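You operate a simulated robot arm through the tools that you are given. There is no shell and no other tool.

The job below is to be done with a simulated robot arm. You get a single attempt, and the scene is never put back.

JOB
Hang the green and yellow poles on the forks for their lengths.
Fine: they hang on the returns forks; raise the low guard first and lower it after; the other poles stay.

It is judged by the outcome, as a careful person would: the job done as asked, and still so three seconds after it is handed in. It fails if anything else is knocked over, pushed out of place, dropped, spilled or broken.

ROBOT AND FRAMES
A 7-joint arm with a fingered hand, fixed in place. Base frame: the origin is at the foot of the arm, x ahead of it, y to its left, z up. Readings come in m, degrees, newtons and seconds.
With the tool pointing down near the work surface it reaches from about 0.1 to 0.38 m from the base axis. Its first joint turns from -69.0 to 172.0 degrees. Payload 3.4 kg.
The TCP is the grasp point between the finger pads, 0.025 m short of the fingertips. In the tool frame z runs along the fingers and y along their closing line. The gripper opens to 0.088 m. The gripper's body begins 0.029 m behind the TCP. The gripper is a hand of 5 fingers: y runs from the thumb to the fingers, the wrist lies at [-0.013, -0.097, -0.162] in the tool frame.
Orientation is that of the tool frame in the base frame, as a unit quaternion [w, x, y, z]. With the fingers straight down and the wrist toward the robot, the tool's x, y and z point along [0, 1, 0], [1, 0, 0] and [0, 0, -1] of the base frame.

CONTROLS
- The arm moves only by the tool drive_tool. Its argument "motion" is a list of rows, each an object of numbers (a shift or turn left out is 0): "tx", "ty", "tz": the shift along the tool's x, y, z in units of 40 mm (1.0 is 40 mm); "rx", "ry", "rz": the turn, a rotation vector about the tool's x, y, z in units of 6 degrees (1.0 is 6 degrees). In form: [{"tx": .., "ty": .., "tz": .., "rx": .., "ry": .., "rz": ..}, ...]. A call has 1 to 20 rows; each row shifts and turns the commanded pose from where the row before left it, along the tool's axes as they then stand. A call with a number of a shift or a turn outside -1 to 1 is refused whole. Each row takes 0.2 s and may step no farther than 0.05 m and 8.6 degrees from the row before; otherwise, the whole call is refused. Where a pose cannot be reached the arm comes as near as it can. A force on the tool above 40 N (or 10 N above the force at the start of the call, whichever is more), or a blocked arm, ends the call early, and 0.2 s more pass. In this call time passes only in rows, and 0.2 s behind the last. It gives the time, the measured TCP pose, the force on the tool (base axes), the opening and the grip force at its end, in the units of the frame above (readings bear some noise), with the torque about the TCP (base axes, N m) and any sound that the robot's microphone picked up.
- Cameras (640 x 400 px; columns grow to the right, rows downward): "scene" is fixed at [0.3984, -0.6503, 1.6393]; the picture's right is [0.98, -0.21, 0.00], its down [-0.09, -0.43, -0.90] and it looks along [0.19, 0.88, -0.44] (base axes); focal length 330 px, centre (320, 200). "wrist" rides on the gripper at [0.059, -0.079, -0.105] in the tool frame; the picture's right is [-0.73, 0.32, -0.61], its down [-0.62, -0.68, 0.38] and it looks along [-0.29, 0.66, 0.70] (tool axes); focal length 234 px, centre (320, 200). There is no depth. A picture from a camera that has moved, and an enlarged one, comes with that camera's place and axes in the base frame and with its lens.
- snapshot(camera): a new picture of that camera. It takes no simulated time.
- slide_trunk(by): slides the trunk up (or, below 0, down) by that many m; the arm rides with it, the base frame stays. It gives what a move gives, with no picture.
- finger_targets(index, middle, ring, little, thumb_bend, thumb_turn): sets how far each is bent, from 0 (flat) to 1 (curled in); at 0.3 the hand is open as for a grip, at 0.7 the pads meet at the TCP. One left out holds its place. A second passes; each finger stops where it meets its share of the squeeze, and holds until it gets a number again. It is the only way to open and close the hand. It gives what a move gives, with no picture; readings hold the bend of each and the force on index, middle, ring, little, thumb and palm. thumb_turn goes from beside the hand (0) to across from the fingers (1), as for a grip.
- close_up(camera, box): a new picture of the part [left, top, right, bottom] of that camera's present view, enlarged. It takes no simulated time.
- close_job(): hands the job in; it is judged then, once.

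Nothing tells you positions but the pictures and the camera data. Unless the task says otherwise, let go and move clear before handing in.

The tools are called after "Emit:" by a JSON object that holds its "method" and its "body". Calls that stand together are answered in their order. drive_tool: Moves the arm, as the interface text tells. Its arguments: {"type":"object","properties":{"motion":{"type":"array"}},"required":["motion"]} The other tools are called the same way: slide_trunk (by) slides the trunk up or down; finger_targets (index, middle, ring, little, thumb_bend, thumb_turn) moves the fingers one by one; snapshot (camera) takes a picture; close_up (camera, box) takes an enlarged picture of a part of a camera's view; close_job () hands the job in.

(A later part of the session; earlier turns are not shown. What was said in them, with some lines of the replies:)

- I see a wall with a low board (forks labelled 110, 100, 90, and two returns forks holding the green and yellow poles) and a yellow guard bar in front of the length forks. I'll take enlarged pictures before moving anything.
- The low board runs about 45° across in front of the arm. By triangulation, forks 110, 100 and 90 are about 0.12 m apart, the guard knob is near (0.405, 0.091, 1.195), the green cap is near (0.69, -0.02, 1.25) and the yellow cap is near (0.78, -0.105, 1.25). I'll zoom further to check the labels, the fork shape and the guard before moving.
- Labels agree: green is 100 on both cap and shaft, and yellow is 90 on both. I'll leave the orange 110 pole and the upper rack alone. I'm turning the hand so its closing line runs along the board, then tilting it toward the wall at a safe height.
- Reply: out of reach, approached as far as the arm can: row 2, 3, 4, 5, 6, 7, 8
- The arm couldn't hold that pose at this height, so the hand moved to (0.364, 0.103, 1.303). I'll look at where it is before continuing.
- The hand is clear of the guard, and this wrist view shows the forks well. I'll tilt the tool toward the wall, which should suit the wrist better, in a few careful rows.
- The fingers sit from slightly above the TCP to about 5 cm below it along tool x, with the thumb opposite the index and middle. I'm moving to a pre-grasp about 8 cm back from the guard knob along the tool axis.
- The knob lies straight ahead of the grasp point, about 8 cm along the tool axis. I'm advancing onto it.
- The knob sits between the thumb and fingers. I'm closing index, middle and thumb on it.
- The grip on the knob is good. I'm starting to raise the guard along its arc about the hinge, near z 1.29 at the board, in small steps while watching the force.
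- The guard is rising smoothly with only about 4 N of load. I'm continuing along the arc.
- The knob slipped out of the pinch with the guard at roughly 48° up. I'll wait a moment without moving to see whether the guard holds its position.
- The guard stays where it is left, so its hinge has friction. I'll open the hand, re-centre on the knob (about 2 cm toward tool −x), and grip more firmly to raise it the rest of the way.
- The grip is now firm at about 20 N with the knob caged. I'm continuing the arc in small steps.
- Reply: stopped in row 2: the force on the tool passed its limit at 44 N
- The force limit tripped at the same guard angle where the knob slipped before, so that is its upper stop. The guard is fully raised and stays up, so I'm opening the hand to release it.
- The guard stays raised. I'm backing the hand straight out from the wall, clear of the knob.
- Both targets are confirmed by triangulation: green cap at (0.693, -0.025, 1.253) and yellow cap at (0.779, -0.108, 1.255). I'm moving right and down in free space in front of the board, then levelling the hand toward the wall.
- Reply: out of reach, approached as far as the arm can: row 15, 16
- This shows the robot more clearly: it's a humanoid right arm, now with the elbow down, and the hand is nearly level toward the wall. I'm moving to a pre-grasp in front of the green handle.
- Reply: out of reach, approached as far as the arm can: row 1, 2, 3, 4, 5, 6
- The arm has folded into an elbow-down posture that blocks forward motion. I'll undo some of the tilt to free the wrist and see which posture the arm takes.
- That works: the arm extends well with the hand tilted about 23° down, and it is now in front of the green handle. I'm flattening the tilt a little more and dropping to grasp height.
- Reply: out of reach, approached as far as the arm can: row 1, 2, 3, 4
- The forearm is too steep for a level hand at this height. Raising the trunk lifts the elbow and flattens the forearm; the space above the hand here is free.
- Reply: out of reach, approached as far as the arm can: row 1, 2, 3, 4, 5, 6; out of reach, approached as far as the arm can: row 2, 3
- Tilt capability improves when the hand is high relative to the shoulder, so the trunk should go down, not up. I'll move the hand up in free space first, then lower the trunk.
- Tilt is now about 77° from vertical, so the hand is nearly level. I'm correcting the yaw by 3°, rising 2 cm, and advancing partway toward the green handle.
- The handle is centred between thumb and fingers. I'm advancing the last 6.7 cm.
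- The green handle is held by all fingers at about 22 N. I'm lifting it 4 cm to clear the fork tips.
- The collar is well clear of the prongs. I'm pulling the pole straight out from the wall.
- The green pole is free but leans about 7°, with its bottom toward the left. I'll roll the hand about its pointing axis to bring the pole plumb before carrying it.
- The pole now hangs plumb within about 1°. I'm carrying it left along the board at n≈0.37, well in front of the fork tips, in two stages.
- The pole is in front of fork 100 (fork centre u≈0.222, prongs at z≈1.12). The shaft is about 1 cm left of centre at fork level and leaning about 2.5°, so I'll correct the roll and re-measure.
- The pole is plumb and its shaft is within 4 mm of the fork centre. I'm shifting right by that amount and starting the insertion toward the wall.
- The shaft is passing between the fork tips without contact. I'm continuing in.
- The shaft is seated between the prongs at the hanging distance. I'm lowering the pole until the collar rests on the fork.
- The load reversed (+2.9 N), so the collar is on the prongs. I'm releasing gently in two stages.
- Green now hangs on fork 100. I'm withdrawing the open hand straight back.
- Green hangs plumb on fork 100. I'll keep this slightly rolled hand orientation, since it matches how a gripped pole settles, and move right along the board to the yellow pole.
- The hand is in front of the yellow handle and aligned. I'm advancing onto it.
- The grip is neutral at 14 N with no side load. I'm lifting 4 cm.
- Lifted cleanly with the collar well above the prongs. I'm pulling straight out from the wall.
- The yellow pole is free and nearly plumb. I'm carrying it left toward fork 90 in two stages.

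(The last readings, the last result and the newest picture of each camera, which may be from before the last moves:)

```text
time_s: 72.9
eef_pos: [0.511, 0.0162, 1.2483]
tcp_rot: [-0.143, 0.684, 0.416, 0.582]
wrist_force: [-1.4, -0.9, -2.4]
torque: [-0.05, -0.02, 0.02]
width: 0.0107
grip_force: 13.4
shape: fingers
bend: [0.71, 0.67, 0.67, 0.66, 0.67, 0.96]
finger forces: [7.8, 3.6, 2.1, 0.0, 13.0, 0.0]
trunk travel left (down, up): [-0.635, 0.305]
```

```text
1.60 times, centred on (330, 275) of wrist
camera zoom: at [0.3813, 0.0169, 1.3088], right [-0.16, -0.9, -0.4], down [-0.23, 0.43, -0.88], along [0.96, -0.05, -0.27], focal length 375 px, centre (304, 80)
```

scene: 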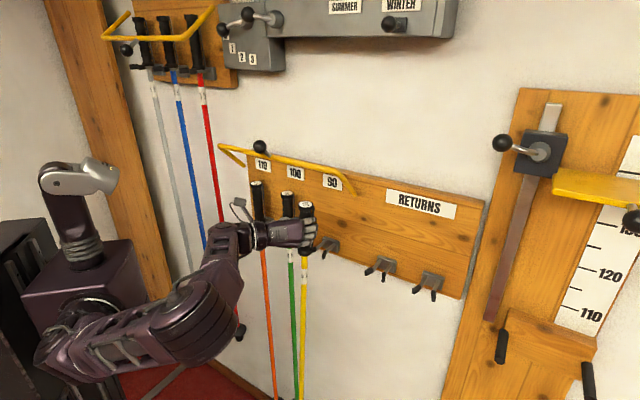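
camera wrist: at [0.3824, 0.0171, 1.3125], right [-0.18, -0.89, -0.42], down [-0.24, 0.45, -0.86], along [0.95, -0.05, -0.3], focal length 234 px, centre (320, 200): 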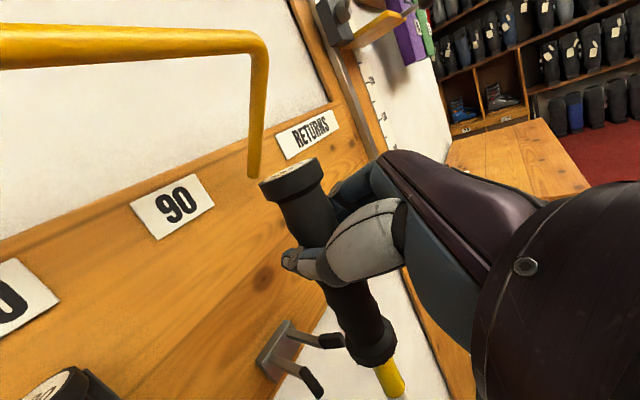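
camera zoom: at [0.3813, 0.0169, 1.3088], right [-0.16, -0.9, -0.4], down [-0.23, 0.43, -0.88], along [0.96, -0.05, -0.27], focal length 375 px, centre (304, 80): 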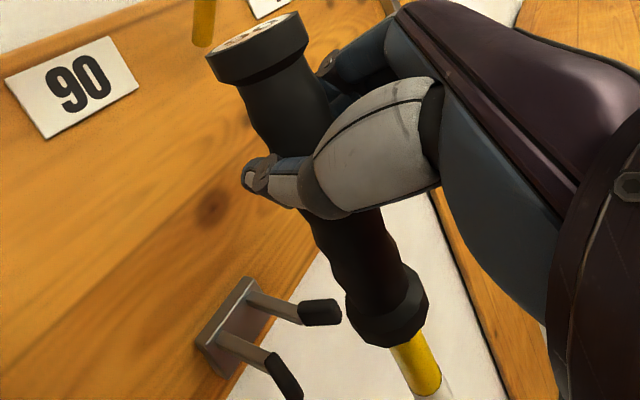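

The yellow pole is plumb and its shaft is 5.5 mm right of the fork 90 centre (u≈0.3445). I'm shifting left and starting the insertion.

Emit:
{"method": "drive_tool", "body": {"motion": [{"tx": 0.041, "ty": -0.131}, {"tx": 0.07, "ty": 0.02, "tz": 0.25}, {"tx": 0.09, "ty": 0.025, "tz": 0.315}, {"tx": 0.07, "ty": 0.02, "tz": 0.25}]}}

Emit:
{"method": "close_up", "body": {"camera": "scene", "box": [275, 210, 355, 270]}}

Emit:
{"method": "close_up", "body": {"camera": "wrist", "box": [230, 150, 430, 400]}}

```text
time_s: 73.9
eef_pos: [0.5319, 0.0443, 1.248]
tcp_rot: [-0.143, 0.685, 0.415, 0.582]
wrist_force: [0.2, 0.9, -1.4]
torque: [0.0, 0.0, 0.0]
width: 0.0108
grip_force: 13.3
shape: fingers
bend: [0.71, 0.67, 0.67, 0.66, 0.67, 0.96]
finger forces: [8.3, 3.7, 1.7, 0.0, 13.1, 0.0]
trunk travel left (down, up): [-0.635, 0.305]
```

```text
6.67 times, centred on (315, 240) of scene
camera zoom: at [0.3984, -0.6503, 1.6393], right [0.98, -0.21, 0.0], down [-0.09, -0.43, -0.9], along [0.19, 0.88, -0.44], focal length 2201 px, centre (353, -67)
```

zoom: 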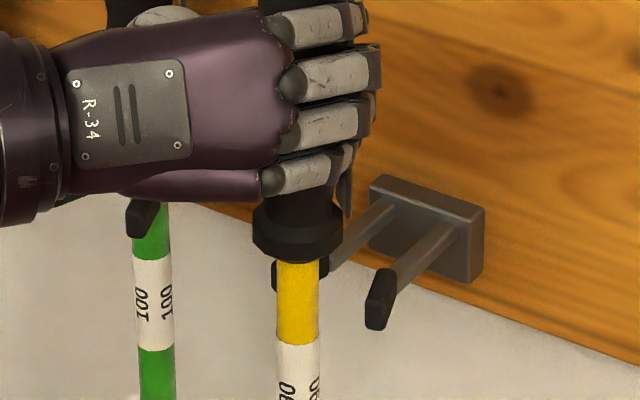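

```text
1.60 times, centred on (330, 275) of wrist
camera zoom: at [0.4017, 0.0456, 1.3086], right [-0.16, -0.9, -0.4], down [-0.23, 0.43, -0.88], along [0.96, -0.05, -0.27], focal length 375 px, centre (304, 80)
```

zoom: 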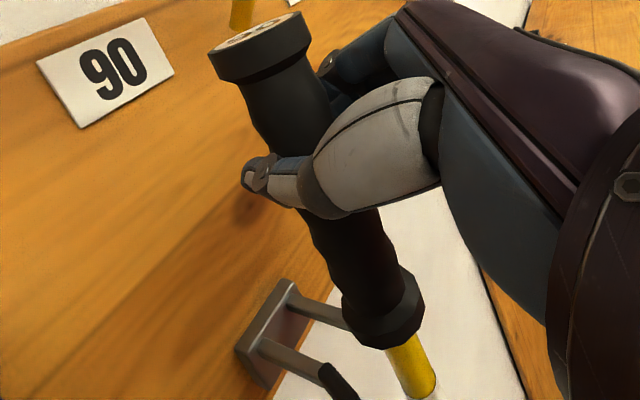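

Emit:
{"method": "drive_tool", "body": {"motion": [{"tx": 0.06, "ty": 0.04, "tz": 0.24}, {"tx": 0.067, "ty": 0.02, "tz": 0.24}, {"tx": 0.067, "ty": 0.02, "tz": 0.24}]}}

Emit:
{"method": "close_up", "body": {"camera": "scene", "box": [275, 210, 355, 270]}}

Emit:
{"method": "close_up", "body": {"camera": "wrist", "box": [230, 150, 430, 400]}}

```text
time_s: 74.7
eef_pos: [0.5524, 0.0655, 1.2468]
tcp_rot: [-0.142, 0.686, 0.415, 0.581]
wrist_force: [-0.7, 0.7, -2.4]
torque: [0.05, -0.02, 0.01]
width: 0.0107
grip_force: 13.4
shape: fingers
bend: [0.71, 0.67, 0.67, 0.66, 0.67, 0.96]
finger forces: [8.2, 4.0, 1.5, 0.1, 13.2, 0.0]
trunk travel left (down, up): [-0.635, 0.305]
```

```text
6.67 times, centred on (315, 240) of scene
camera zoom: at [0.3984, -0.6503, 1.6393], right [0.98, -0.21, 0.0], down [-0.09, -0.43, -0.9], along [0.19, 0.88, -0.44], focal length 2201 px, centre (353, -67)
```

zoom: 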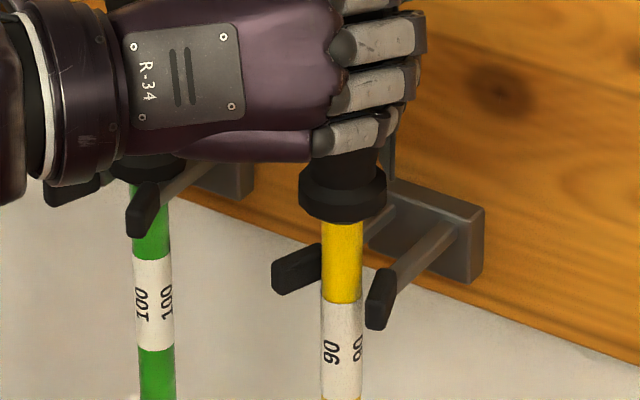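

```text
1.60 times, centred on (330, 275) of wrist
camera zoom: at [0.4235, 0.0664, 1.3088], right [-0.16, -0.9, -0.4], down [-0.23, 0.43, -0.88], along [0.96, -0.05, -0.27], focal length 375 px, centre (304, 80)
```

zoom: 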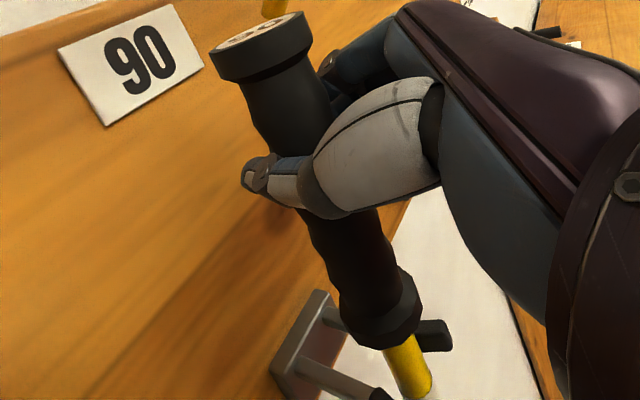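

Emit:
{"method": "drive_tool", "body": {"motion": [{"tx": 0.07, "ty": 0.02, "tz": 0.248}, {"tx": 0.07, "ty": 0.02, "tz": 0.248}, {"tx": 0.07, "ty": 0.02, "tz": 0.248}]}}

Emit:
{"method": "close_up", "body": {"camera": "scene", "box": [275, 200, 355, 260]}}

Emit:
{"method": "close_up", "body": {"camera": "wrist", "box": [230, 150, 430, 400]}}

```text
time_s: 75.5
eef_pos: [0.5747, 0.0887, 1.2492]
tcp_rot: [-0.143, 0.685, 0.415, 0.582]
wrist_force: [0.0, -0.6, -2.1]
torque: [0.01, -0.05, 0.02]
width: 0.0106
grip_force: 13.8
shape: fingers
bend: [0.71, 0.67, 0.67, 0.66, 0.67, 0.96]
finger forces: [7.9, 4.3, 1.8, 0.0, 13.0, 0.0]
trunk travel left (down, up): [-0.635, 0.305]
```

```text
6.67 times, centred on (315, 230) of scene
camera zoom: at [0.3984, -0.6503, 1.6393], right [0.98, -0.21, 0.0], down [-0.09, -0.43, -0.9], along [0.19, 0.88, -0.44], focal length 2201 px, centre (353, 0)
```

zoom: 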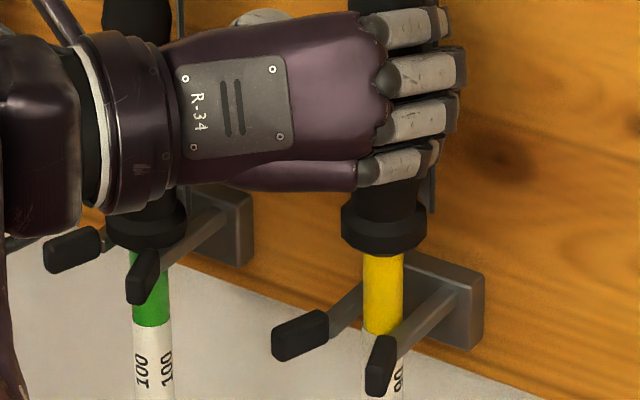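

```text
1.60 times, centred on (330, 275) of wrist
camera zoom: at [0.4447, 0.0885, 1.3083], right [-0.16, -0.9, -0.4], down [-0.23, 0.43, -0.88], along [0.96, -0.05, -0.27], focal length 375 px, centre (304, 80)
```

zoom: 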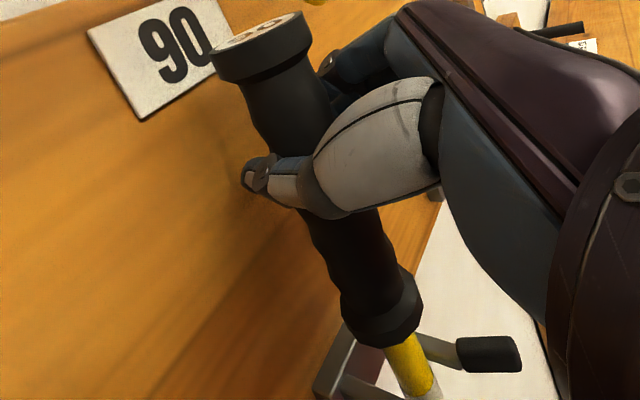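

The shaft is between the prongs. I'm lowering onto the fork.

Emit:
{"method": "drive_tool", "body": {"motion": [{"tx": -0.2, "ty": -0.063, "tz": 0.062}, {"tx": -0.2, "ty": -0.063, "tz": 0.062}, {"tx": -0.2, "ty": -0.063, "tz": 0.062}, {"tx": -0.17, "ty": -0.054, "tz": 0.052}, {"tx": -0.09, "ty": -0.028, "tz": 0.028}]}}

Emit:
{"method": "close_up", "body": {"camera": "scene", "box": [275, 200, 355, 260]}}

```text
time_s: 76.7
eef_pos: [0.5756, 0.0875, 1.2094]
tcp_rot: [-0.143, 0.685, 0.415, 0.582]
wrist_force: [0.0, 0.5, -3.3]
torque: [-0.01, -0.05, 0.03]
width: 0.0104
grip_force: 13.8
shape: fingers
bend: [0.71, 0.67, 0.67, 0.66, 0.67, 0.96]
finger forces: [7.9, 4.0, 1.7, 0.1, 13.4, 0.0]
trunk travel left (down, up): [-0.635, 0.305]
```

```text
6.67 times, centred on (315, 230) of scene
camera zoom: at [0.3984, -0.6503, 1.6393], right [0.98, -0.21, 0.0], down [-0.09, -0.43, -0.9], along [0.19, 0.88, -0.44], focal length 2201 px, centre (353, 0)
```

zoom: 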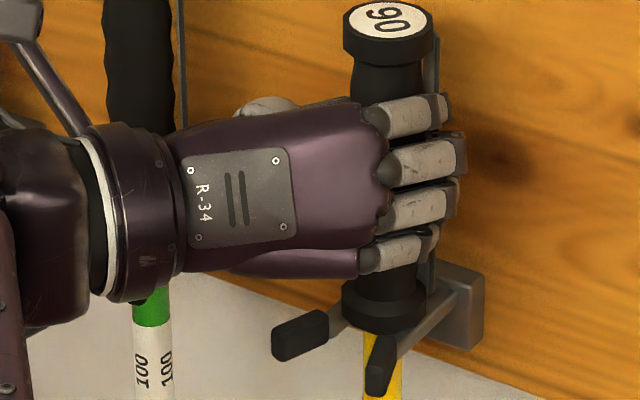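

Emit:
{"method": "drive_tool", "body": {"motion": [{"tx": -0.092, "ty": -0.029, "tz": 0.028}]}}

Emit:
{"method": "close_up", "body": {"camera": "scene", "box": [275, 200, 355, 260]}}

```text
time_s: 77.1
eef_pos: [0.5738, 0.088, 1.207]
tcp_rot: [-0.142, 0.684, 0.415, 0.583]
wrist_force: [-0.4, -0.4, 1.1]
torque: [-0.01, -0.03, 0.02]
width: 0.0107
grip_force: 13.1
shape: fingers
bend: [0.71, 0.67, 0.67, 0.66, 0.68, 0.96]
finger forces: [8.1, 3.6, 1.8, 0.0, 13.4, 0.1]
trunk travel left (down, up): [-0.635, 0.305]
```

```text
6.67 times, centred on (315, 230) of scene
camera zoom: at [0.3984, -0.6503, 1.6393], right [0.98, -0.21, 0.0], down [-0.09, -0.43, -0.9], along [0.19, 0.88, -0.44], focal length 2201 px, centre (353, 0)
```

zoom: 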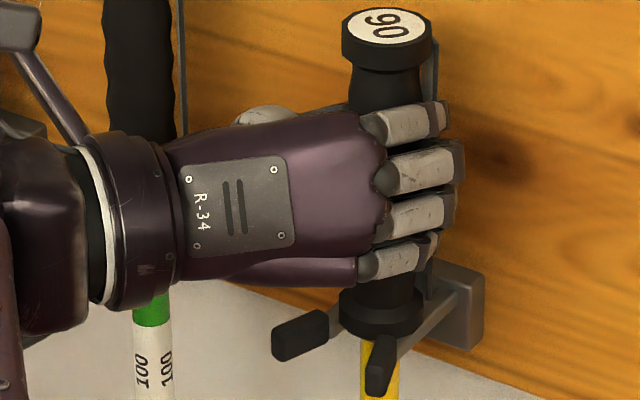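

The load is off the hand (+1.1 N) and the collar is resting on the prongs. I'm releasing in two stages as before.

Emit:
{"method": "finger_targets", "body": {"index": 0.58, "middle": 0.58, "ring": 0.58, "little": 0.58, "thumb_bend": 0.56}}

Emit:
{"method": "finger_targets", "body": {"index": 0.3, "middle": 0.3, "ring": 0.3, "little": 0.3, "thumb_bend": 0.3}}

Emit:
{"method": "close_up", "body": {"camera": "scene", "box": [260, 180, 380, 270]}}

Emit:
{"method": "snapshot", "body": {"camera": "wrist"}}

```text
time_s: 78.1
eef_pos: [0.5749, 0.0874, 1.2065]
tcp_rot: [-0.143, 0.685, 0.416, 0.581]
wrist_force: [0.8, 1.2, -0.2]
torque: [-0.02, 0.02, -0.04]
width: 0.0273
grip_force: 0.0
shape: fingers
bend: [0.57, 0.57, 0.57, 0.57, 0.56, 0.97]
finger forces: [0.1, 0.0, 0.0, 0.1, 0.2, 0.1]
trunk travel left (down, up): [-0.635, 0.305]
```

```text
time_s: 79.1
eef_pos: [0.5756, 0.0874, 1.2062]
tcp_rot: [-0.142, 0.685, 0.415, 0.582]
wrist_force: [0.1, -0.2, 0.2]
torque: [-0.02, 0.0, 0.02]
width: 0.0846
grip_force: 0.0
shape: fingers
bend: [0.3, 0.3, 0.3, 0.3, 0.3, 0.97]
finger forces: [0.1, 0.0, 0.1, 0.1, 0.1, 0.1]
trunk travel left (down, up): [-0.635, 0.305]
```

```text
4.44 times, centred on (320, 225) of scene
camera zoom: at [0.3984, -0.6503, 1.6393], right [0.98, -0.21, 0.0], down [-0.09, -0.43, -0.9], along [0.19, 0.88, -0.44], focal length 1467 px, centre (320, 89)
```

zoom: 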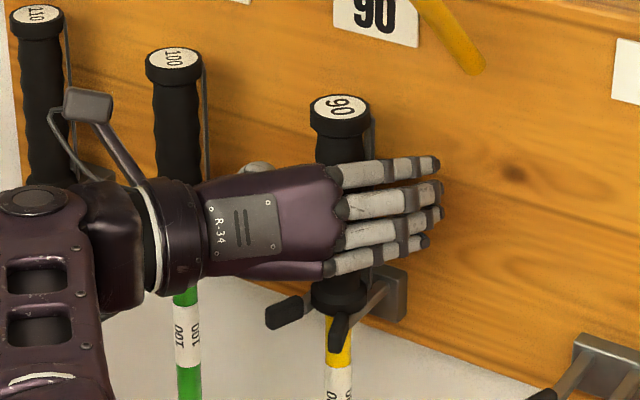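

```text
taken
camera wrist: at [0.445, 0.0877, 1.2669], right [-0.16, -0.9, -0.4], down [-0.23, 0.43, -0.88], along [0.96, -0.05, -0.27], focal length 234 px, centre (320, 200)
```

wrist: 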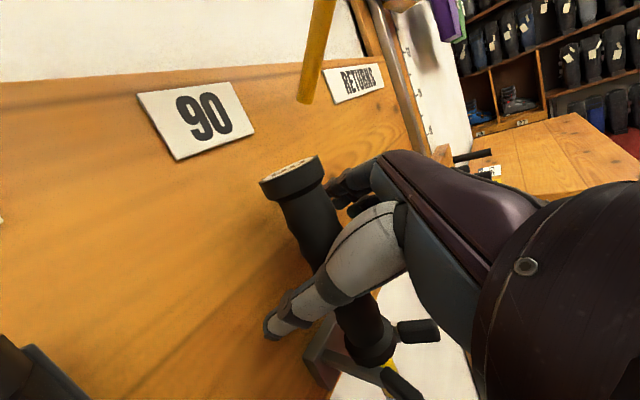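

Released. I'm withdrawing straight back from the wall.

Emit:
{"method": "drive_tool", "body": {"motion": [{"tx": -0.068, "ty": -0.019, "tz": -0.24}, {"tx": -0.102, "ty": -0.029, "tz": -0.36}, {"tx": -0.135, "ty": -0.038, "tz": -0.48}, {"tx": -0.135, "ty": -0.038, "tz": -0.48}, {"tx": -0.135, "ty": -0.038, "tz": -0.48}, {"tx": -0.135, "ty": -0.038, "tz": -0.48}, {"tx": -0.135, "ty": -0.038, "tz": -0.48}, {"tx": -0.102, "ty": -0.029, "tz": -0.36}]}}

Emit:
{"method": "snapshot", "body": {"camera": "scene"}}

Emit:
{"method": "snapshot", "body": {"camera": "wrist"}}

Emit:
{"method": "close_up", "body": {"camera": "scene", "box": [200, 110, 380, 265]}}

```text
time_s: 80.9
eef_pos: [0.475, -0.0132, 1.2075]
tcp_rot: [-0.142, 0.685, 0.415, 0.582]
wrist_force: [0.3, 0.5, 0.2]
torque: [-0.01, -0.01, 0.0]
width: 0.0846
grip_force: 0.1
shape: fingers
bend: [0.3, 0.3, 0.3, 0.3, 0.3, 0.97]
finger forces: [0.1, 0.0, 0.0, 0.0, 0.1, 0.1]
trunk travel left (down, up): [-0.635, 0.305]
```

```text
taken
```

scene: 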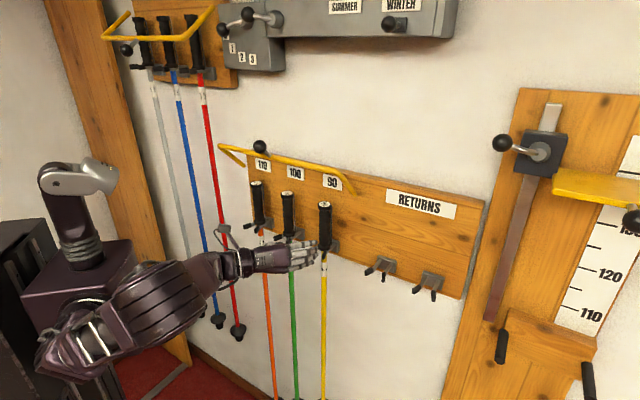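

```text
taken
camera wrist: at [0.3453, -0.0129, 1.268], right [-0.16, -0.9, -0.4], down [-0.23, 0.43, -0.87], along [0.96, -0.05, -0.27], focal length 234 px, centre (320, 200)
```

wrist: 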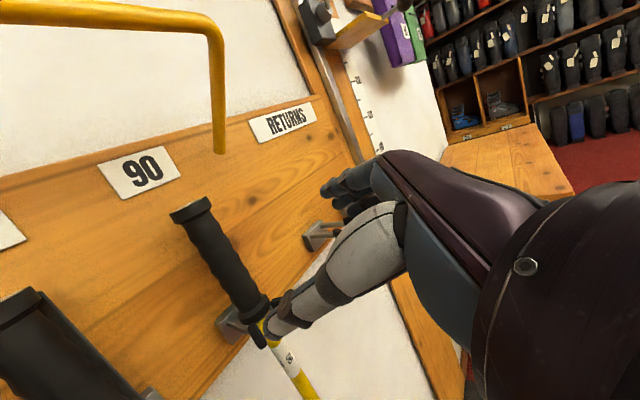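

```text
2.58 times, centred on (290, 188) of scene
camera zoom: at [0.3984, -0.6503, 1.6393], right [0.98, -0.21, 0.0], down [-0.09, -0.43, -0.9], along [0.19, 0.88, -0.44], focal length 852 px, centre (397, 232)
```

zoom: 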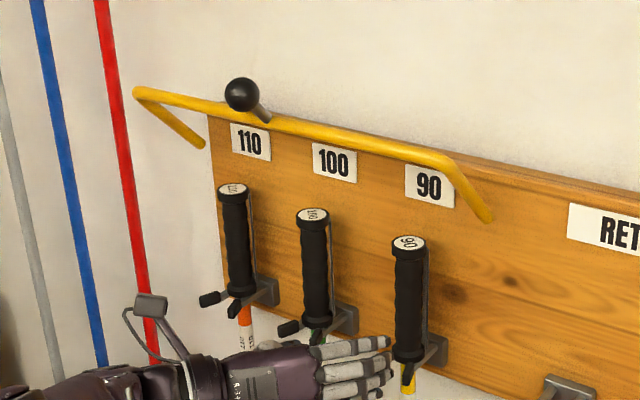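

Both poles hang on their forks and the guard is still up. Next I lower the guard: I'm restoring the trunk height used when raising it and turning the hand back to the 45° knob-gripping orientation.

Emit:
{"method": "slide_trunk", "body": {"by": 0.09}}

Emit:
{"method": "drive_tool", "body": {"motion": [{"tz": -0.5, "rz": 0.56}, {"tz": -0.5, "rz": 0.56}, {"rz": 0.56}, {"rz": 0.56}, {"rz": 0.56}, {"ry": -0.955}, {"ry": -0.955}, {"ry": -0.955}, {"ry": -0.955}, {"ry": -0.955}]}}

Emit:
{"method": "snapshot", "body": {"camera": "scene"}}

Emit:
{"method": "snapshot", "body": {"camera": "wrist"}}

```text
time_s: 82.2
eef_pos: [0.4766, -0.0121, 1.2982]
tcp_rot: [-0.143, 0.685, 0.415, 0.582]
wrist_force: [0.1, -0.1, 0.2]
torque: [-0.03, -0.03, 0.05]
width: 0.0845
grip_force: 0.1
shape: fingers
bend: [0.3, 0.3, 0.3, 0.3, 0.3, 0.97]
finger forces: [0.0, 0.0, 0.0, 0.0, 0.0, 0.1]
trunk travel left (down, up): [-0.725, 0.215]
```

```text
time_s: 84.4
eef_pos: [0.4568, -0.036, 1.3114]
tcp_rot: [-0.141, 0.853, 0.357, 0.354]
wrist_force: [1.0, 0.0, -0.3]
torque: [-0.02, -0.03, -0.01]
width: 0.0845
grip_force: 0.1
shape: fingers
bend: [0.3, 0.3, 0.3, 0.3, 0.3, 0.97]
finger forces: [0.0, 0.0, 0.1, 0.1, 0.1, 0.0]
out of reach, approached as far as the arm can: row 2
trunk travel left (down, up): [-0.725, 0.215]
```

```text
taken
```

scene: 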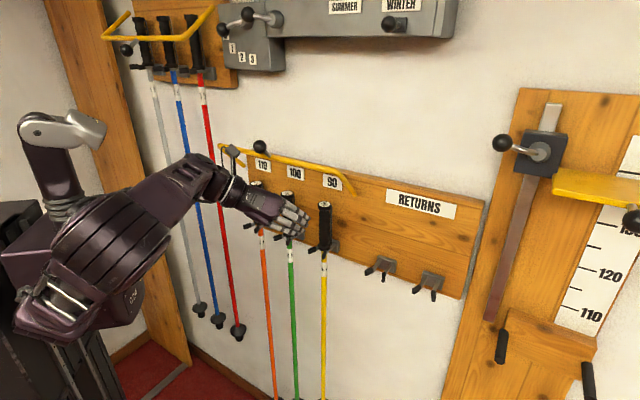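

```text
taken
camera wrist: at [0.377, -0.0035, 1.4268], right [-0.43, -0.9, -0.08], down [-0.6, 0.35, -0.72], along [0.67, -0.27, -0.69], focal length 234 px, centre (320, 200)
```

wrist: 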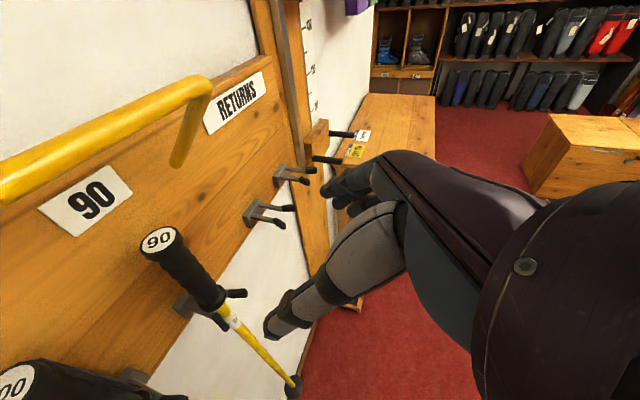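

Emit:
{"method": "drive_tool", "body": {"motion": [{"tx": 0.18, "ty": -0.522, "tz": -0.439}, {"tx": 0.18, "ty": -0.522, "tz": -0.439}, {"tx": 0.18, "ty": -0.522, "tz": -0.439}, {"tx": 0.18, "ty": -0.522, "tz": -0.439}, {"tx": 0.18, "ty": -0.522, "tz": -0.439}, {"tx": 0.18, "ty": -0.522, "tz": -0.439}]}}

Emit:
{"method": "snapshot", "body": {"camera": "scene"}}

Emit:
{"method": "snapshot", "body": {"camera": "wrist"}}

```text
time_s: 85.8
eef_pos: [0.3327, 0.0215, 1.4161]
tcp_rot: [-0.141, 0.852, 0.358, 0.354]
wrist_force: [-0.6, -0.4, 0.5]
torque: [0.01, -0.02, 0.01]
width: 0.0844
grip_force: 0.1
shape: fingers
bend: [0.3, 0.3, 0.3, 0.3, 0.3, 0.97]
finger forces: [0.0, 0.0, 0.0, 0.0, 0.0, 0.0]
trunk travel left (down, up): [-0.725, 0.215]
```

```text
taken
```

scene: 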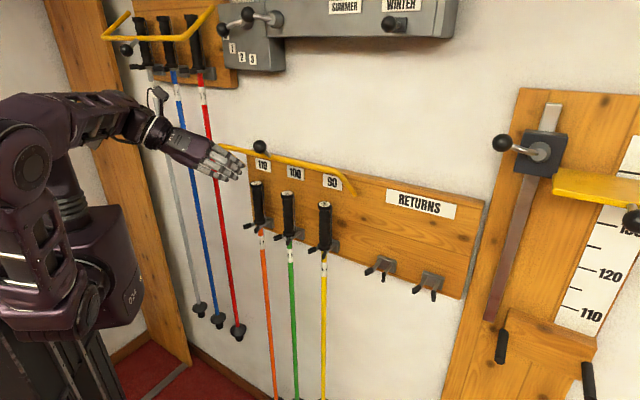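

```text
taken
camera wrist: at [0.2535, 0.0545, 1.5317], right [-0.43, -0.9, -0.08], down [-0.6, 0.35, -0.72], along [0.67, -0.27, -0.69], focal length 234 px, centre (320, 200)
```

wrist: 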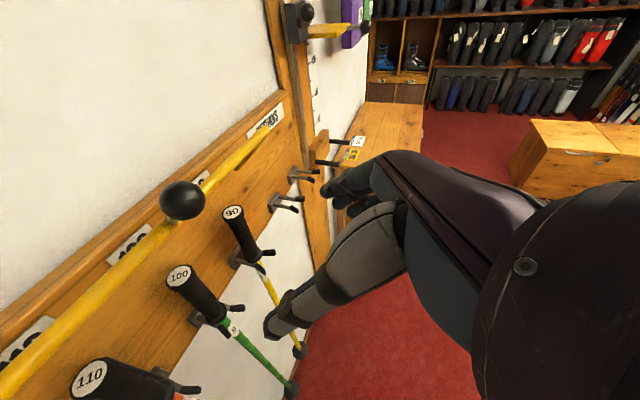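

The knob is at about (0.418, 0.101, 1.416). I'm approaching it along the same clear path I left by.

Emit:
{"method": "drive_tool", "body": {"motion": [{"tx": 0.344, "ty": 0.02, "tz": 0.344}, {"tx": 0.344, "ty": 0.02, "tz": 0.344}, {"tx": 0.344, "ty": 0.02, "tz": 0.344}, {"tx": 0.344, "ty": 0.02, "tz": 0.344}, {"tx": 0.344, "ty": 0.02, "tz": 0.344}, {"tx": 0.344, "ty": 0.02, "tz": 0.344}]}}

Emit:
{"method": "close_up", "body": {"camera": "wrist", "box": [220, 140, 440, 360]}}

Emit:
{"method": "close_up", "body": {"camera": "scene", "box": [190, 90, 370, 225]}}

```text
time_s: 87.2
eef_pos: [0.4234, 0.102, 1.4149]
tcp_rot: [-0.142, 0.853, 0.356, 0.354]
wrist_force: [0.7, 0.4, 0.3]
torque: [-0.01, 0.0, 0.0]
width: 0.0845
grip_force: 0.0
shape: fingers
bend: [0.3, 0.3, 0.3, 0.3, 0.3, 0.97]
finger forces: [0.1, 0.1, 0.1, 0.0, 0.0, 0.0]
trunk travel left (down, up): [-0.725, 0.215]
```

```text
1.82 times, centred on (330, 250) of wrist
camera zoom: at [0.3434, 0.1346, 1.5302], right [-0.44, -0.9, -0.08], down [-0.6, 0.35, -0.72], along [0.67, -0.27, -0.69], focal length 426 px, centre (302, 109)
```

zoom: 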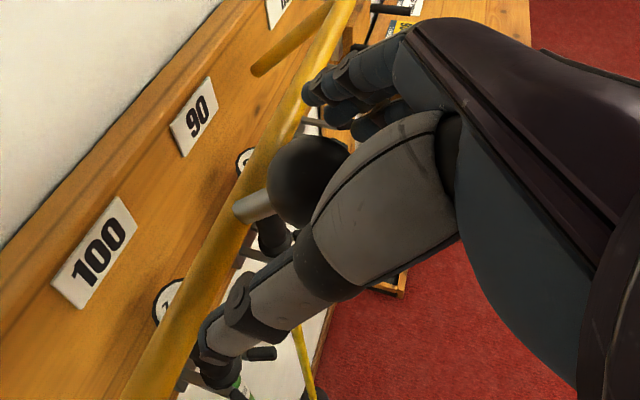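

```text
2.96 times, centred on (280, 158) of scene
camera zoom: at [0.3984, -0.6503, 1.6393], right [0.98, -0.21, 0.0], down [-0.09, -0.43, -0.9], along [0.19, 0.88, -0.44], focal length 978 px, centre (438, 326)
```

zoom: 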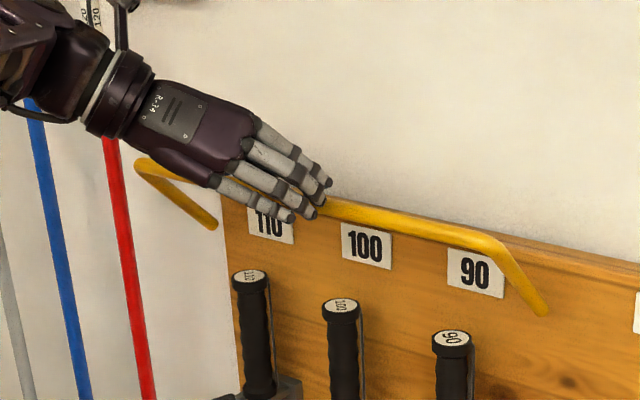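

Emit:
{"method": "finger_targets", "body": {"index": 0.7, "middle": 0.7, "thumb_bend": 0.77}}

Emit:
{"method": "close_up", "body": {"camera": "wrist", "box": [220, 140, 440, 360]}}

```text
time_s: 88.2
eef_pos: [0.4212, 0.1022, 1.4161]
tcp_rot: [-0.141, 0.853, 0.357, 0.354]
wrist_force: [-2.8, 3.4, -3.0]
torque: [-0.06, -0.01, 0.0]
width: 0.0117
grip_force: 10.0
shape: fingers
bend: [0.62, 0.68, 0.3, 0.3, 0.68, 0.97]
finger forces: [6.4, 1.4, 0.0, 0.1, 12.2, 0.0]
trunk travel left (down, up): [-0.725, 0.215]
```

```text
1.82 times, centred on (330, 250) of wrist
camera zoom: at [0.3414, 0.1352, 1.5302], right [-0.43, -0.9, -0.08], down [-0.6, 0.35, -0.72], along [0.67, -0.27, -0.69], focal length 426 px, centre (302, 109)
```

zoom: 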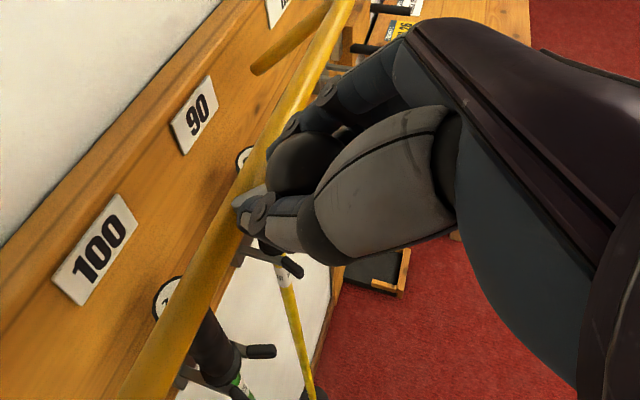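

The knob is gripped. I'm lowering the guard along the arc in small steps, first stage.

Emit:
{"method": "drive_tool", "body": {"motion": [{"tx": -0.3, "tz": 0.007}, {"tx": -0.3, "tz": 0.025}, {"tx": -0.297, "tz": 0.05}, {"tx": -0.295, "tz": 0.069}, {"tx": -0.288, "tz": 0.087}, {"tx": -0.279, "tz": 0.11}]}}

Emit:
{"method": "close_up", "body": {"camera": "scene", "box": [190, 110, 370, 245]}}

Emit:
{"method": "close_up", "body": {"camera": "wrist", "box": [220, 140, 440, 360]}}

```text
time_s: 89.6
eef_pos: [0.3936, 0.0734, 1.357]
tcp_rot: [-0.141, 0.853, 0.357, 0.354]
wrist_force: [-1.4, 5.7, 1.1]
torque: [0.09, -0.08, 0.08]
width: 0.0111
grip_force: 10.3
shape: fingers
bend: [0.62, 0.68, 0.3, 0.3, 0.68, 0.96]
finger forces: [5.9, 2.7, 0.1, 0.0, 10.9, 0.0]
trunk travel left (down, up): [-0.725, 0.215]
```

```text
2.96 times, centred on (280, 178) of scene
camera zoom: at [0.3984, -0.6503, 1.6393], right [0.98, -0.21, 0.0], down [-0.09, -0.43, -0.9], along [0.19, 0.88, -0.44], focal length 978 px, centre (438, 267)
```

zoom: 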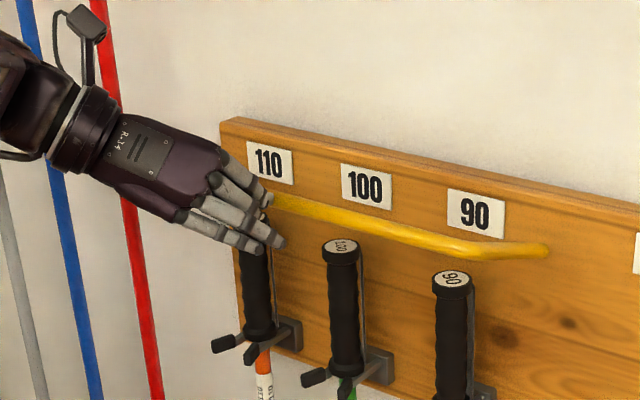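

```text
1.82 times, centred on (330, 250) of wrist
camera zoom: at [0.3136, 0.1072, 1.4709], right [-0.43, -0.9, -0.08], down [-0.6, 0.35, -0.72], along [0.67, -0.27, -0.69], focal length 426 px, centre (302, 109)
```

zoom: 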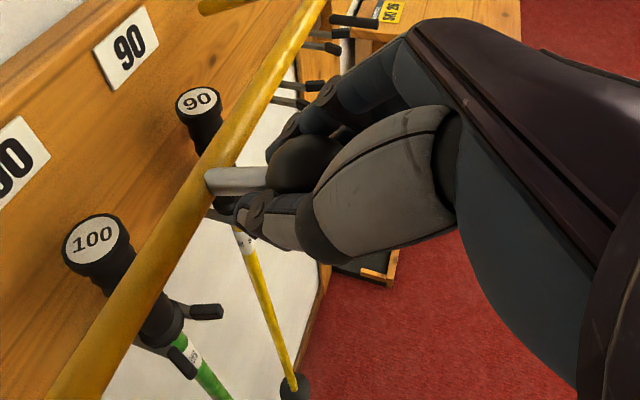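

Emit:
{"method": "drive_tool", "body": {"motion": [{"tx": -0.274, "tz": 0.129}, {"tx": -0.263, "tz": 0.147}, {"tx": -0.253, "tz": 0.164}, {"tx": -0.24, "tz": 0.18}, {"tx": -0.228, "tz": 0.2}, {"tx": -0.212, "tz": 0.212}, {"tx": -0.198, "tz": 0.23}, {"tx": -0.18, "tz": 0.24}]}}

Emit:
{"method": "close_up", "body": {"camera": "scene", "box": [190, 130, 370, 265]}}

Emit:
{"method": "close_up", "body": {"camera": "wrist", "box": [220, 140, 440, 360]}}

```text
time_s: 91.4
eef_pos: [0.3877, 0.0663, 1.2612]
tcp_rot: [-0.142, 0.852, 0.357, 0.355]
wrist_force: [1.3, 10.1, 1.7]
torque: [0.09, -0.14, 0.12]
width: 0.0096
grip_force: 9.7
shape: fingers
bend: [0.64, 0.67, 0.3, 0.3, 0.69, 0.95]
finger forces: [5.2, 4.2, 0.0, 0.0, 11.0, 0.0]
trunk travel left (down, up): [-0.725, 0.215]
```

```text
2.96 times, centred on (280, 198) of scene
camera zoom: at [0.3984, -0.6503, 1.6393], right [0.98, -0.21, 0.0], down [-0.09, -0.43, -0.9], along [0.19, 0.88, -0.44], focal length 978 px, centre (438, 207)
```

zoom: 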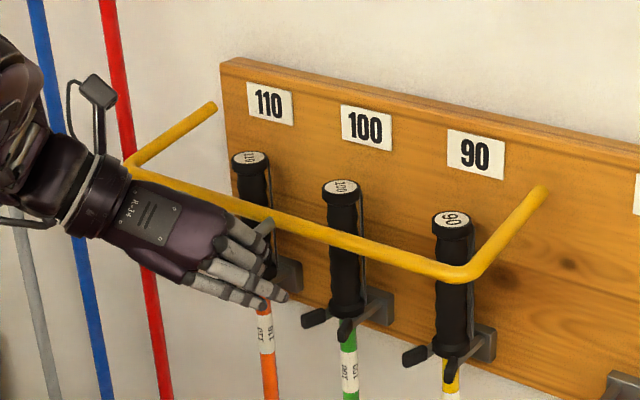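

```text
1.82 times, centred on (330, 250) of wrist
camera zoom: at [0.3083, 0.1006, 1.3755], right [-0.43, -0.9, -0.08], down [-0.6, 0.35, -0.72], along [0.67, -0.27, -0.69], focal length 426 px, centre (302, 109)
```

zoom: 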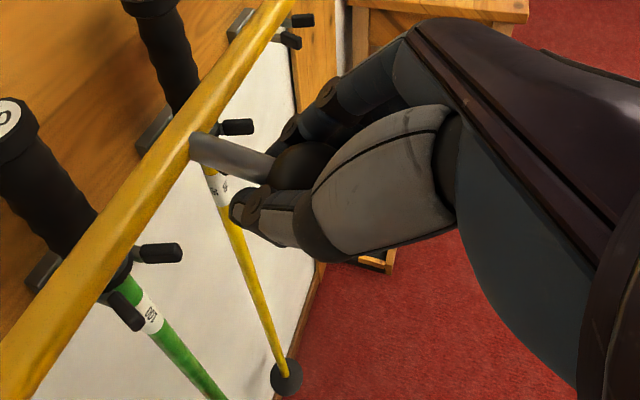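

The guard is past horizontal and coming down well. I'll trim a few millimetres toward the wall and left to relieve the side load, and continue.

Emit:
{"method": "drive_tool", "body": {"motion": [{"tx": -0.12, "ty": -0.04, "tz": 0.297}, {"tx": -0.101, "ty": -0.04, "tz": 0.309}, {"tx": -0.127, "tz": 0.272}, {"tx": -0.108, "tz": 0.281}]}}

Emit:
{"method": "close_up", "body": {"camera": "scene", "box": [190, 140, 370, 275]}}

Emit:
{"method": "close_up", "body": {"camera": "wrist", "box": [220, 140, 440, 360]}}

```text
time_s: 92.4
eef_pos: [0.4002, 0.0816, 1.216]
tcp_rot: [-0.141, 0.853, 0.356, 0.355]
wrist_force: [3.4, 5.2, 3.2]
torque: [0.11, -0.08, 0.08]
width: 0.0053
grip_force: 8.3
shape: fingers
bend: [0.64, 0.66, 0.3, 0.3, 0.72, 0.95]
finger forces: [4.3, 4.6, 0.0, 0.0, 7.9, 0.0]
trunk travel left (down, up): [-0.725, 0.215]
```

```text
2.96 times, centred on (280, 208) of scene
camera zoom: at [0.3984, -0.6503, 1.6393], right [0.98, -0.21, 0.0], down [-0.09, -0.43, -0.9], along [0.19, 0.88, -0.44], focal length 978 px, centre (438, 178)
```

zoom: 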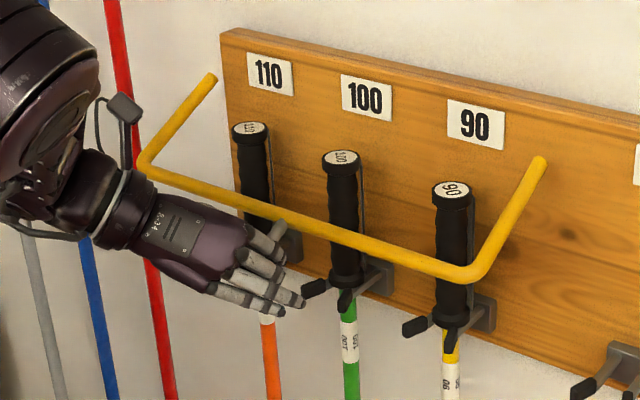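

```text
1.82 times, centred on (330, 250) of wrist
camera zoom: at [0.3208, 0.1154, 1.3302], right [-0.44, -0.9, -0.08], down [-0.6, 0.35, -0.72], along [0.67, -0.27, -0.69], focal length 426 px, centre (302, 109)
```

zoom: 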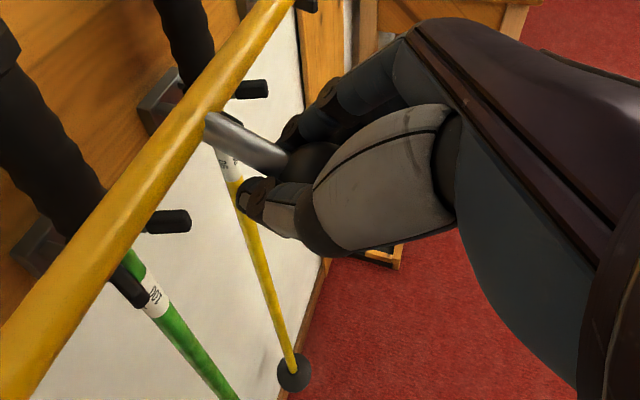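

Emit:
{"method": "drive_tool", "body": {"motion": [{"tx": -0.088, "ty": -0.02, "tz": 0.29}, {"tx": -0.065, "ty": -0.02, "tz": 0.285}]}}

Emit:
{"method": "close_up", "body": {"camera": "scene", "box": [210, 140, 370, 260]}}

Emit:
{"method": "close_up", "body": {"camera": "wrist", "box": [220, 140, 440, 360]}}

```text
time_s: 93.0
eef_pos: [0.4076, 0.0905, 1.1964]
tcp_rot: [-0.142, 0.852, 0.356, 0.356]
wrist_force: [6.4, 5.7, 9.4]
torque: [0.03, -0.19, 0.06]
width: 0.0045
grip_force: 10.1
shape: fingers
bend: [0.63, 0.66, 0.3, 0.3, 0.73, 0.94]
finger forces: [7.5, 3.7, 0.1, 0.0, 9.0, 0.0]
trunk travel left (down, up): [-0.725, 0.215]
```

```text
3.33 times, centred on (290, 200) of scene
camera zoom: at [0.3984, -0.6503, 1.6393], right [0.98, -0.21, 0.0], down [-0.09, -0.43, -0.9], along [0.19, 0.88, -0.44], focal length 1100 px, centre (420, 200)
```

zoom: 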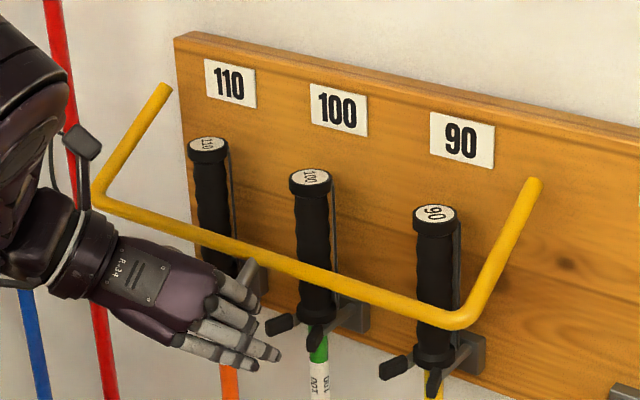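

```text
1.82 times, centred on (330, 250) of wrist
camera zoom: at [0.3279, 0.1239, 1.31], right [-0.44, -0.9, -0.08], down [-0.6, 0.35, -0.72], along [0.67, -0.27, -0.69], focal length 426 px, centre (302, 109)
```

zoom: 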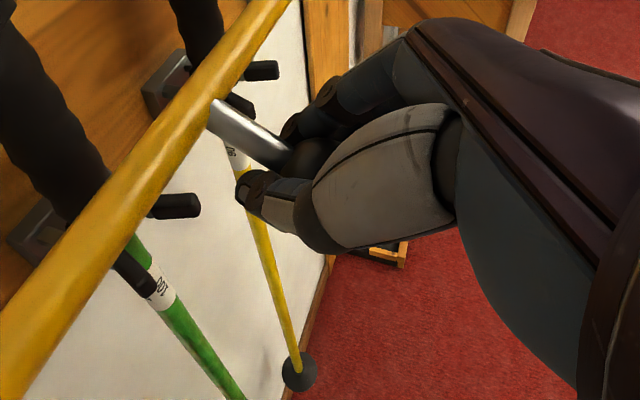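

The guard corners match their original picture positions and the force shows it has reached its lower stop. I'm releasing the knob.

Emit:
{"method": "finger_targets", "body": {"index": 0.3, "middle": 0.3, "ring": 0.3, "little": 0.3, "thumb_bend": 0.3}}

Emit:
{"method": "close_up", "body": {"camera": "wrist", "box": [220, 140, 440, 360]}}

Emit:
{"method": "close_up", "body": {"camera": "scene", "box": [210, 140, 370, 260]}}

```text
time_s: 94.0
eef_pos: [0.4069, 0.0894, 1.1949]
tcp_rot: [-0.142, 0.852, 0.357, 0.354]
wrist_force: [-0.2, -0.5, 0.5]
torque: [-0.01, 0.01, 0.0]
width: 0.0845
grip_force: 0.0
shape: fingers
bend: [0.3, 0.3, 0.3, 0.3, 0.3, 0.97]
finger forces: [0.0, 0.1, 0.0, 0.0, 0.1, 0.0]
trunk travel left (down, up): [-0.725, 0.215]
```

```text
1.82 times, centred on (330, 250) of wrist
camera zoom: at [0.3276, 0.1231, 1.3095], right [-0.44, -0.9, -0.08], down [-0.6, 0.35, -0.72], along [0.67, -0.27, -0.69], focal length 426 px, centre (302, 109)
```

zoom: 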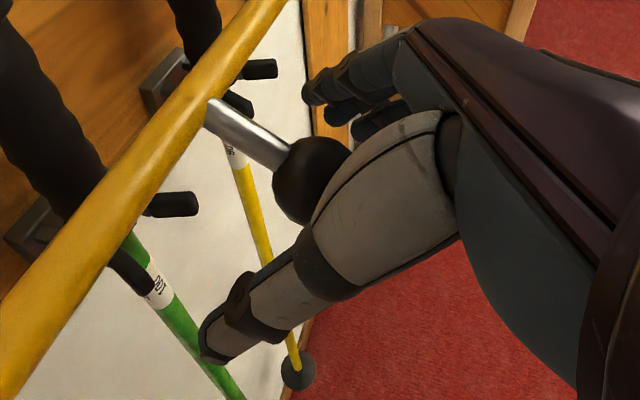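

```text
3.33 times, centred on (290, 200) of scene
camera zoom: at [0.3984, -0.6503, 1.6393], right [0.98, -0.21, 0.0], down [-0.09, -0.43, -0.9], along [0.19, 0.88, -0.44], focal length 1100 px, centre (420, 200)
```

zoom: 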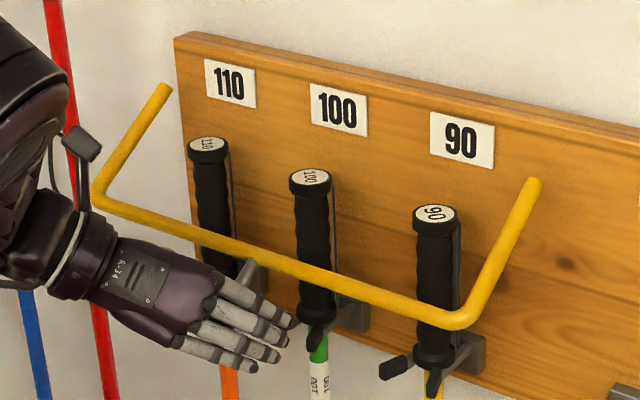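

Emit:
{"method": "drive_tool", "body": {"motion": [{"tz": -0.3}, {"tz": -0.45}, {"tz": -0.45}, {"tz": -0.45}, {"tz": -0.45}]}}

Emit:
{"method": "drive_tool", "body": {"motion": [{"tx": -0.3, "tz": -0.3}, {"tx": -0.3, "tz": -0.3}]}}

Emit:
{"method": "snapshot", "body": {"camera": "scene"}}

Emit:
{"method": "snapshot", "body": {"camera": "wrist"}}

Emit:
{"method": "close_up", "body": {"camera": "scene", "box": [210, 140, 370, 260]}}

```text
time_s: 95.2
eef_pos: [0.3635, 0.0473, 1.2553]
tcp_rot: [-0.142, 0.852, 0.357, 0.356]
wrist_force: [-1.0, -1.4, 0.3]
torque: [0.0, 0.0, 0.05]
width: 0.0844
grip_force: 0.0
shape: fingers
bend: [0.3, 0.3, 0.3, 0.3, 0.3, 0.97]
finger forces: [0.1, 0.0, 0.1, 0.0, 0.1, 0.0]
trunk travel left (down, up): [-0.725, 0.215]
```

```text
time_s: 95.8
eef_pos: [0.3412, 0.0228, 1.2537]
tcp_rot: [-0.143, 0.853, 0.355, 0.355]
wrist_force: [-0.4, -0.4, 0.1]
torque: [0.03, -0.02, -0.03]
width: 0.0845
grip_force: 0.1
shape: fingers
bend: [0.3, 0.3, 0.3, 0.3, 0.3, 0.97]
finger forces: [0.1, 0.0, 0.1, 0.0, 0.0, 0.0]
trunk travel left (down, up): [-0.725, 0.215]
```

```text
taken
```

scene: 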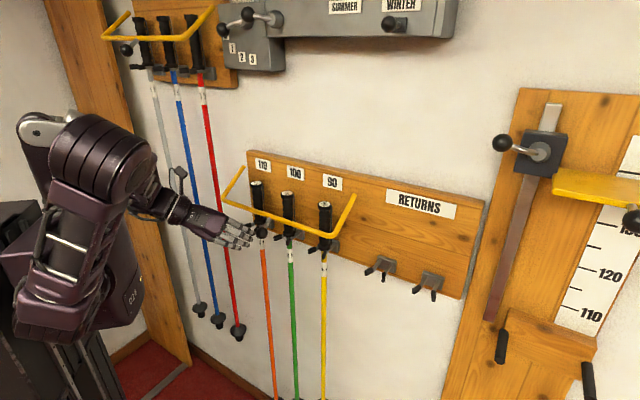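

```text
taken
camera wrist: at [0.2613, 0.0561, 1.3694], right [-0.44, -0.9, -0.08], down [-0.6, 0.35, -0.72], along [0.67, -0.27, -0.69], focal length 234 px, centre (320, 200)
```

wrist: 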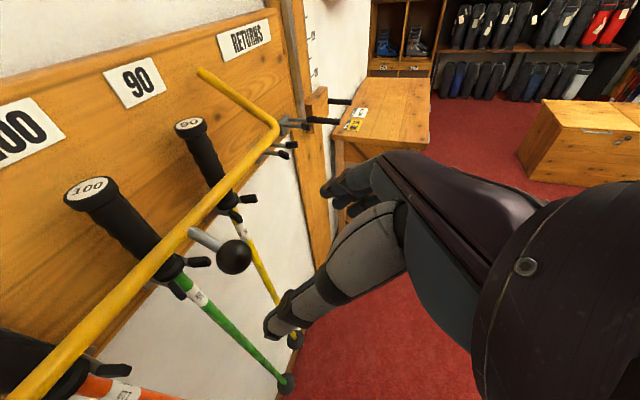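

```text
3.33 times, centred on (290, 200) of scene
camera zoom: at [0.3984, -0.6503, 1.6393], right [0.98, -0.21, 0.0], down [-0.09, -0.43, -0.9], along [0.19, 0.88, -0.44], focal length 1100 px, centre (420, 200)
```

zoom: 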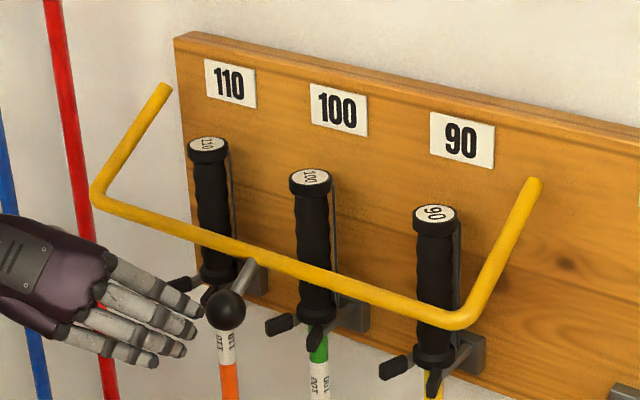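

The guard is back in its original lowered position, with green on 100, yellow on 90 and orange untouched. I'll back off further and inspect everything once more.

Emit:
{"method": "drive_tool", "body": {"motion": [{"tz": -0.5}, {"tz": -0.5}, {"tz": -0.5}, {"tx": 0.0}, {"tx": 0.0}]}}

Emit:
{"method": "snapshot", "body": {"camera": "scene"}}

Emit:
{"method": "close_up", "body": {"camera": "scene", "box": [220, 160, 360, 280]}}

Emit:
{"method": "close_up", "body": {"camera": "scene", "box": [220, 240, 380, 400]}}

Emit:
{"method": "close_up", "body": {"camera": "wrist", "box": [0, 60, 360, 400]}}

```text
time_s: 97.0
eef_pos: [0.312, -0.0018, 1.3015]
tcp_rot: [-0.143, 0.853, 0.356, 0.354]
wrist_force: [0.3, 0.8, -0.4]
torque: [-0.01, -0.01, -0.03]
width: 0.0844
grip_force: 0.1
shape: fingers
bend: [0.3, 0.3, 0.3, 0.3, 0.3, 0.97]
finger forces: [0.1, 0.0, 0.0, 0.0, 0.1, 0.0]
out of reach, approached as far as the arm can: row 1
trunk travel left (down, up): [-0.725, 0.215]
```

```text
taken
```

scene: 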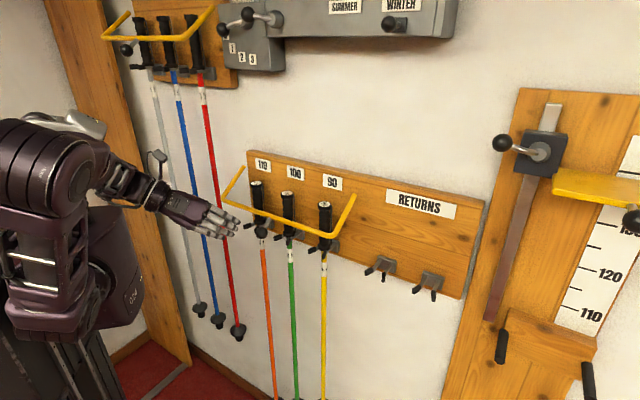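

```text
3.33 times, centred on (290, 220) of scene
camera zoom: at [0.3984, -0.6503, 1.6393], right [0.98, -0.21, 0.0], down [-0.09, -0.43, -0.9], along [0.19, 0.88, -0.44], focal length 1100 px, centre (420, 133)
```

zoom: 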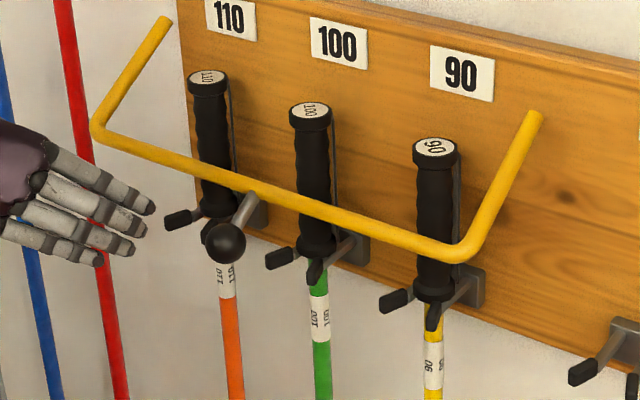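

```text
2.50 times, centred on (300, 320) of scene
camera zoom: at [0.3984, -0.6503, 1.6393], right [0.98, -0.21, 0.0], down [-0.09, -0.43, -0.9], along [0.19, 0.88, -0.44], focal length 825 px, centre (370, -100)
```

zoom: 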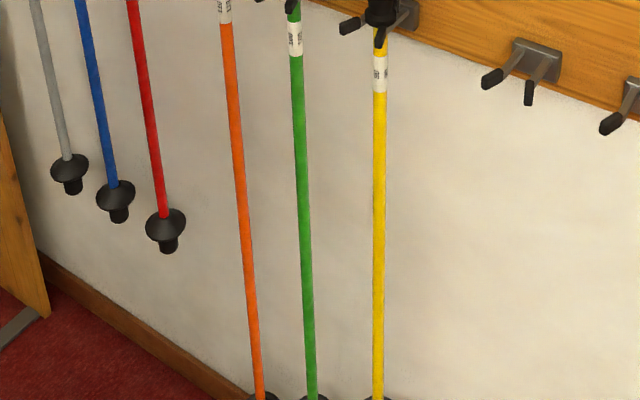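

```text
1.18 times, centred on (180, 230) of wrist
camera zoom: at [0.2337, 0.0309, 1.4161], right [-0.44, -0.9, -0.08], down [-0.6, 0.35, -0.72], along [0.67, -0.27, -0.69], focal length 276 px, centre (485, 165)
```

zoom: 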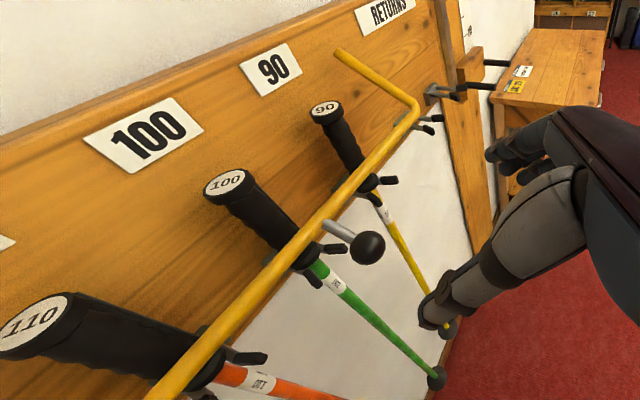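

The green pole hangs on 100 and the yellow on 90, both plumb in their forks. The guard is down as it started, the other poles are undisturbed, and the hand is open and clear. I'm handing the job in.

Emit:
{"method": "close_job", "body": {}}

```text
The job is handed in.
```

The job is handed in: the green pole hangs on the 100 fork and the yellow pole on the 90 fork. The length labels on each pole's cap and shaft matched those forks.

- **Guard:** I raised the low guard to its upper stop before moving the poles. Afterwards I lowered it, and in the last picture it sat where it started. While it was being raised, the knob slipped out of the grip once at the upper stop. The guard held its position, so nothing dropped.
- **Poles:** In the last pictures both poles hung straight, with their collars resting on the forks.
- **Everything else:** The orange 110 pole, the upper rack and its poles, and the levers were where they started. The hand was open and clear of the board.
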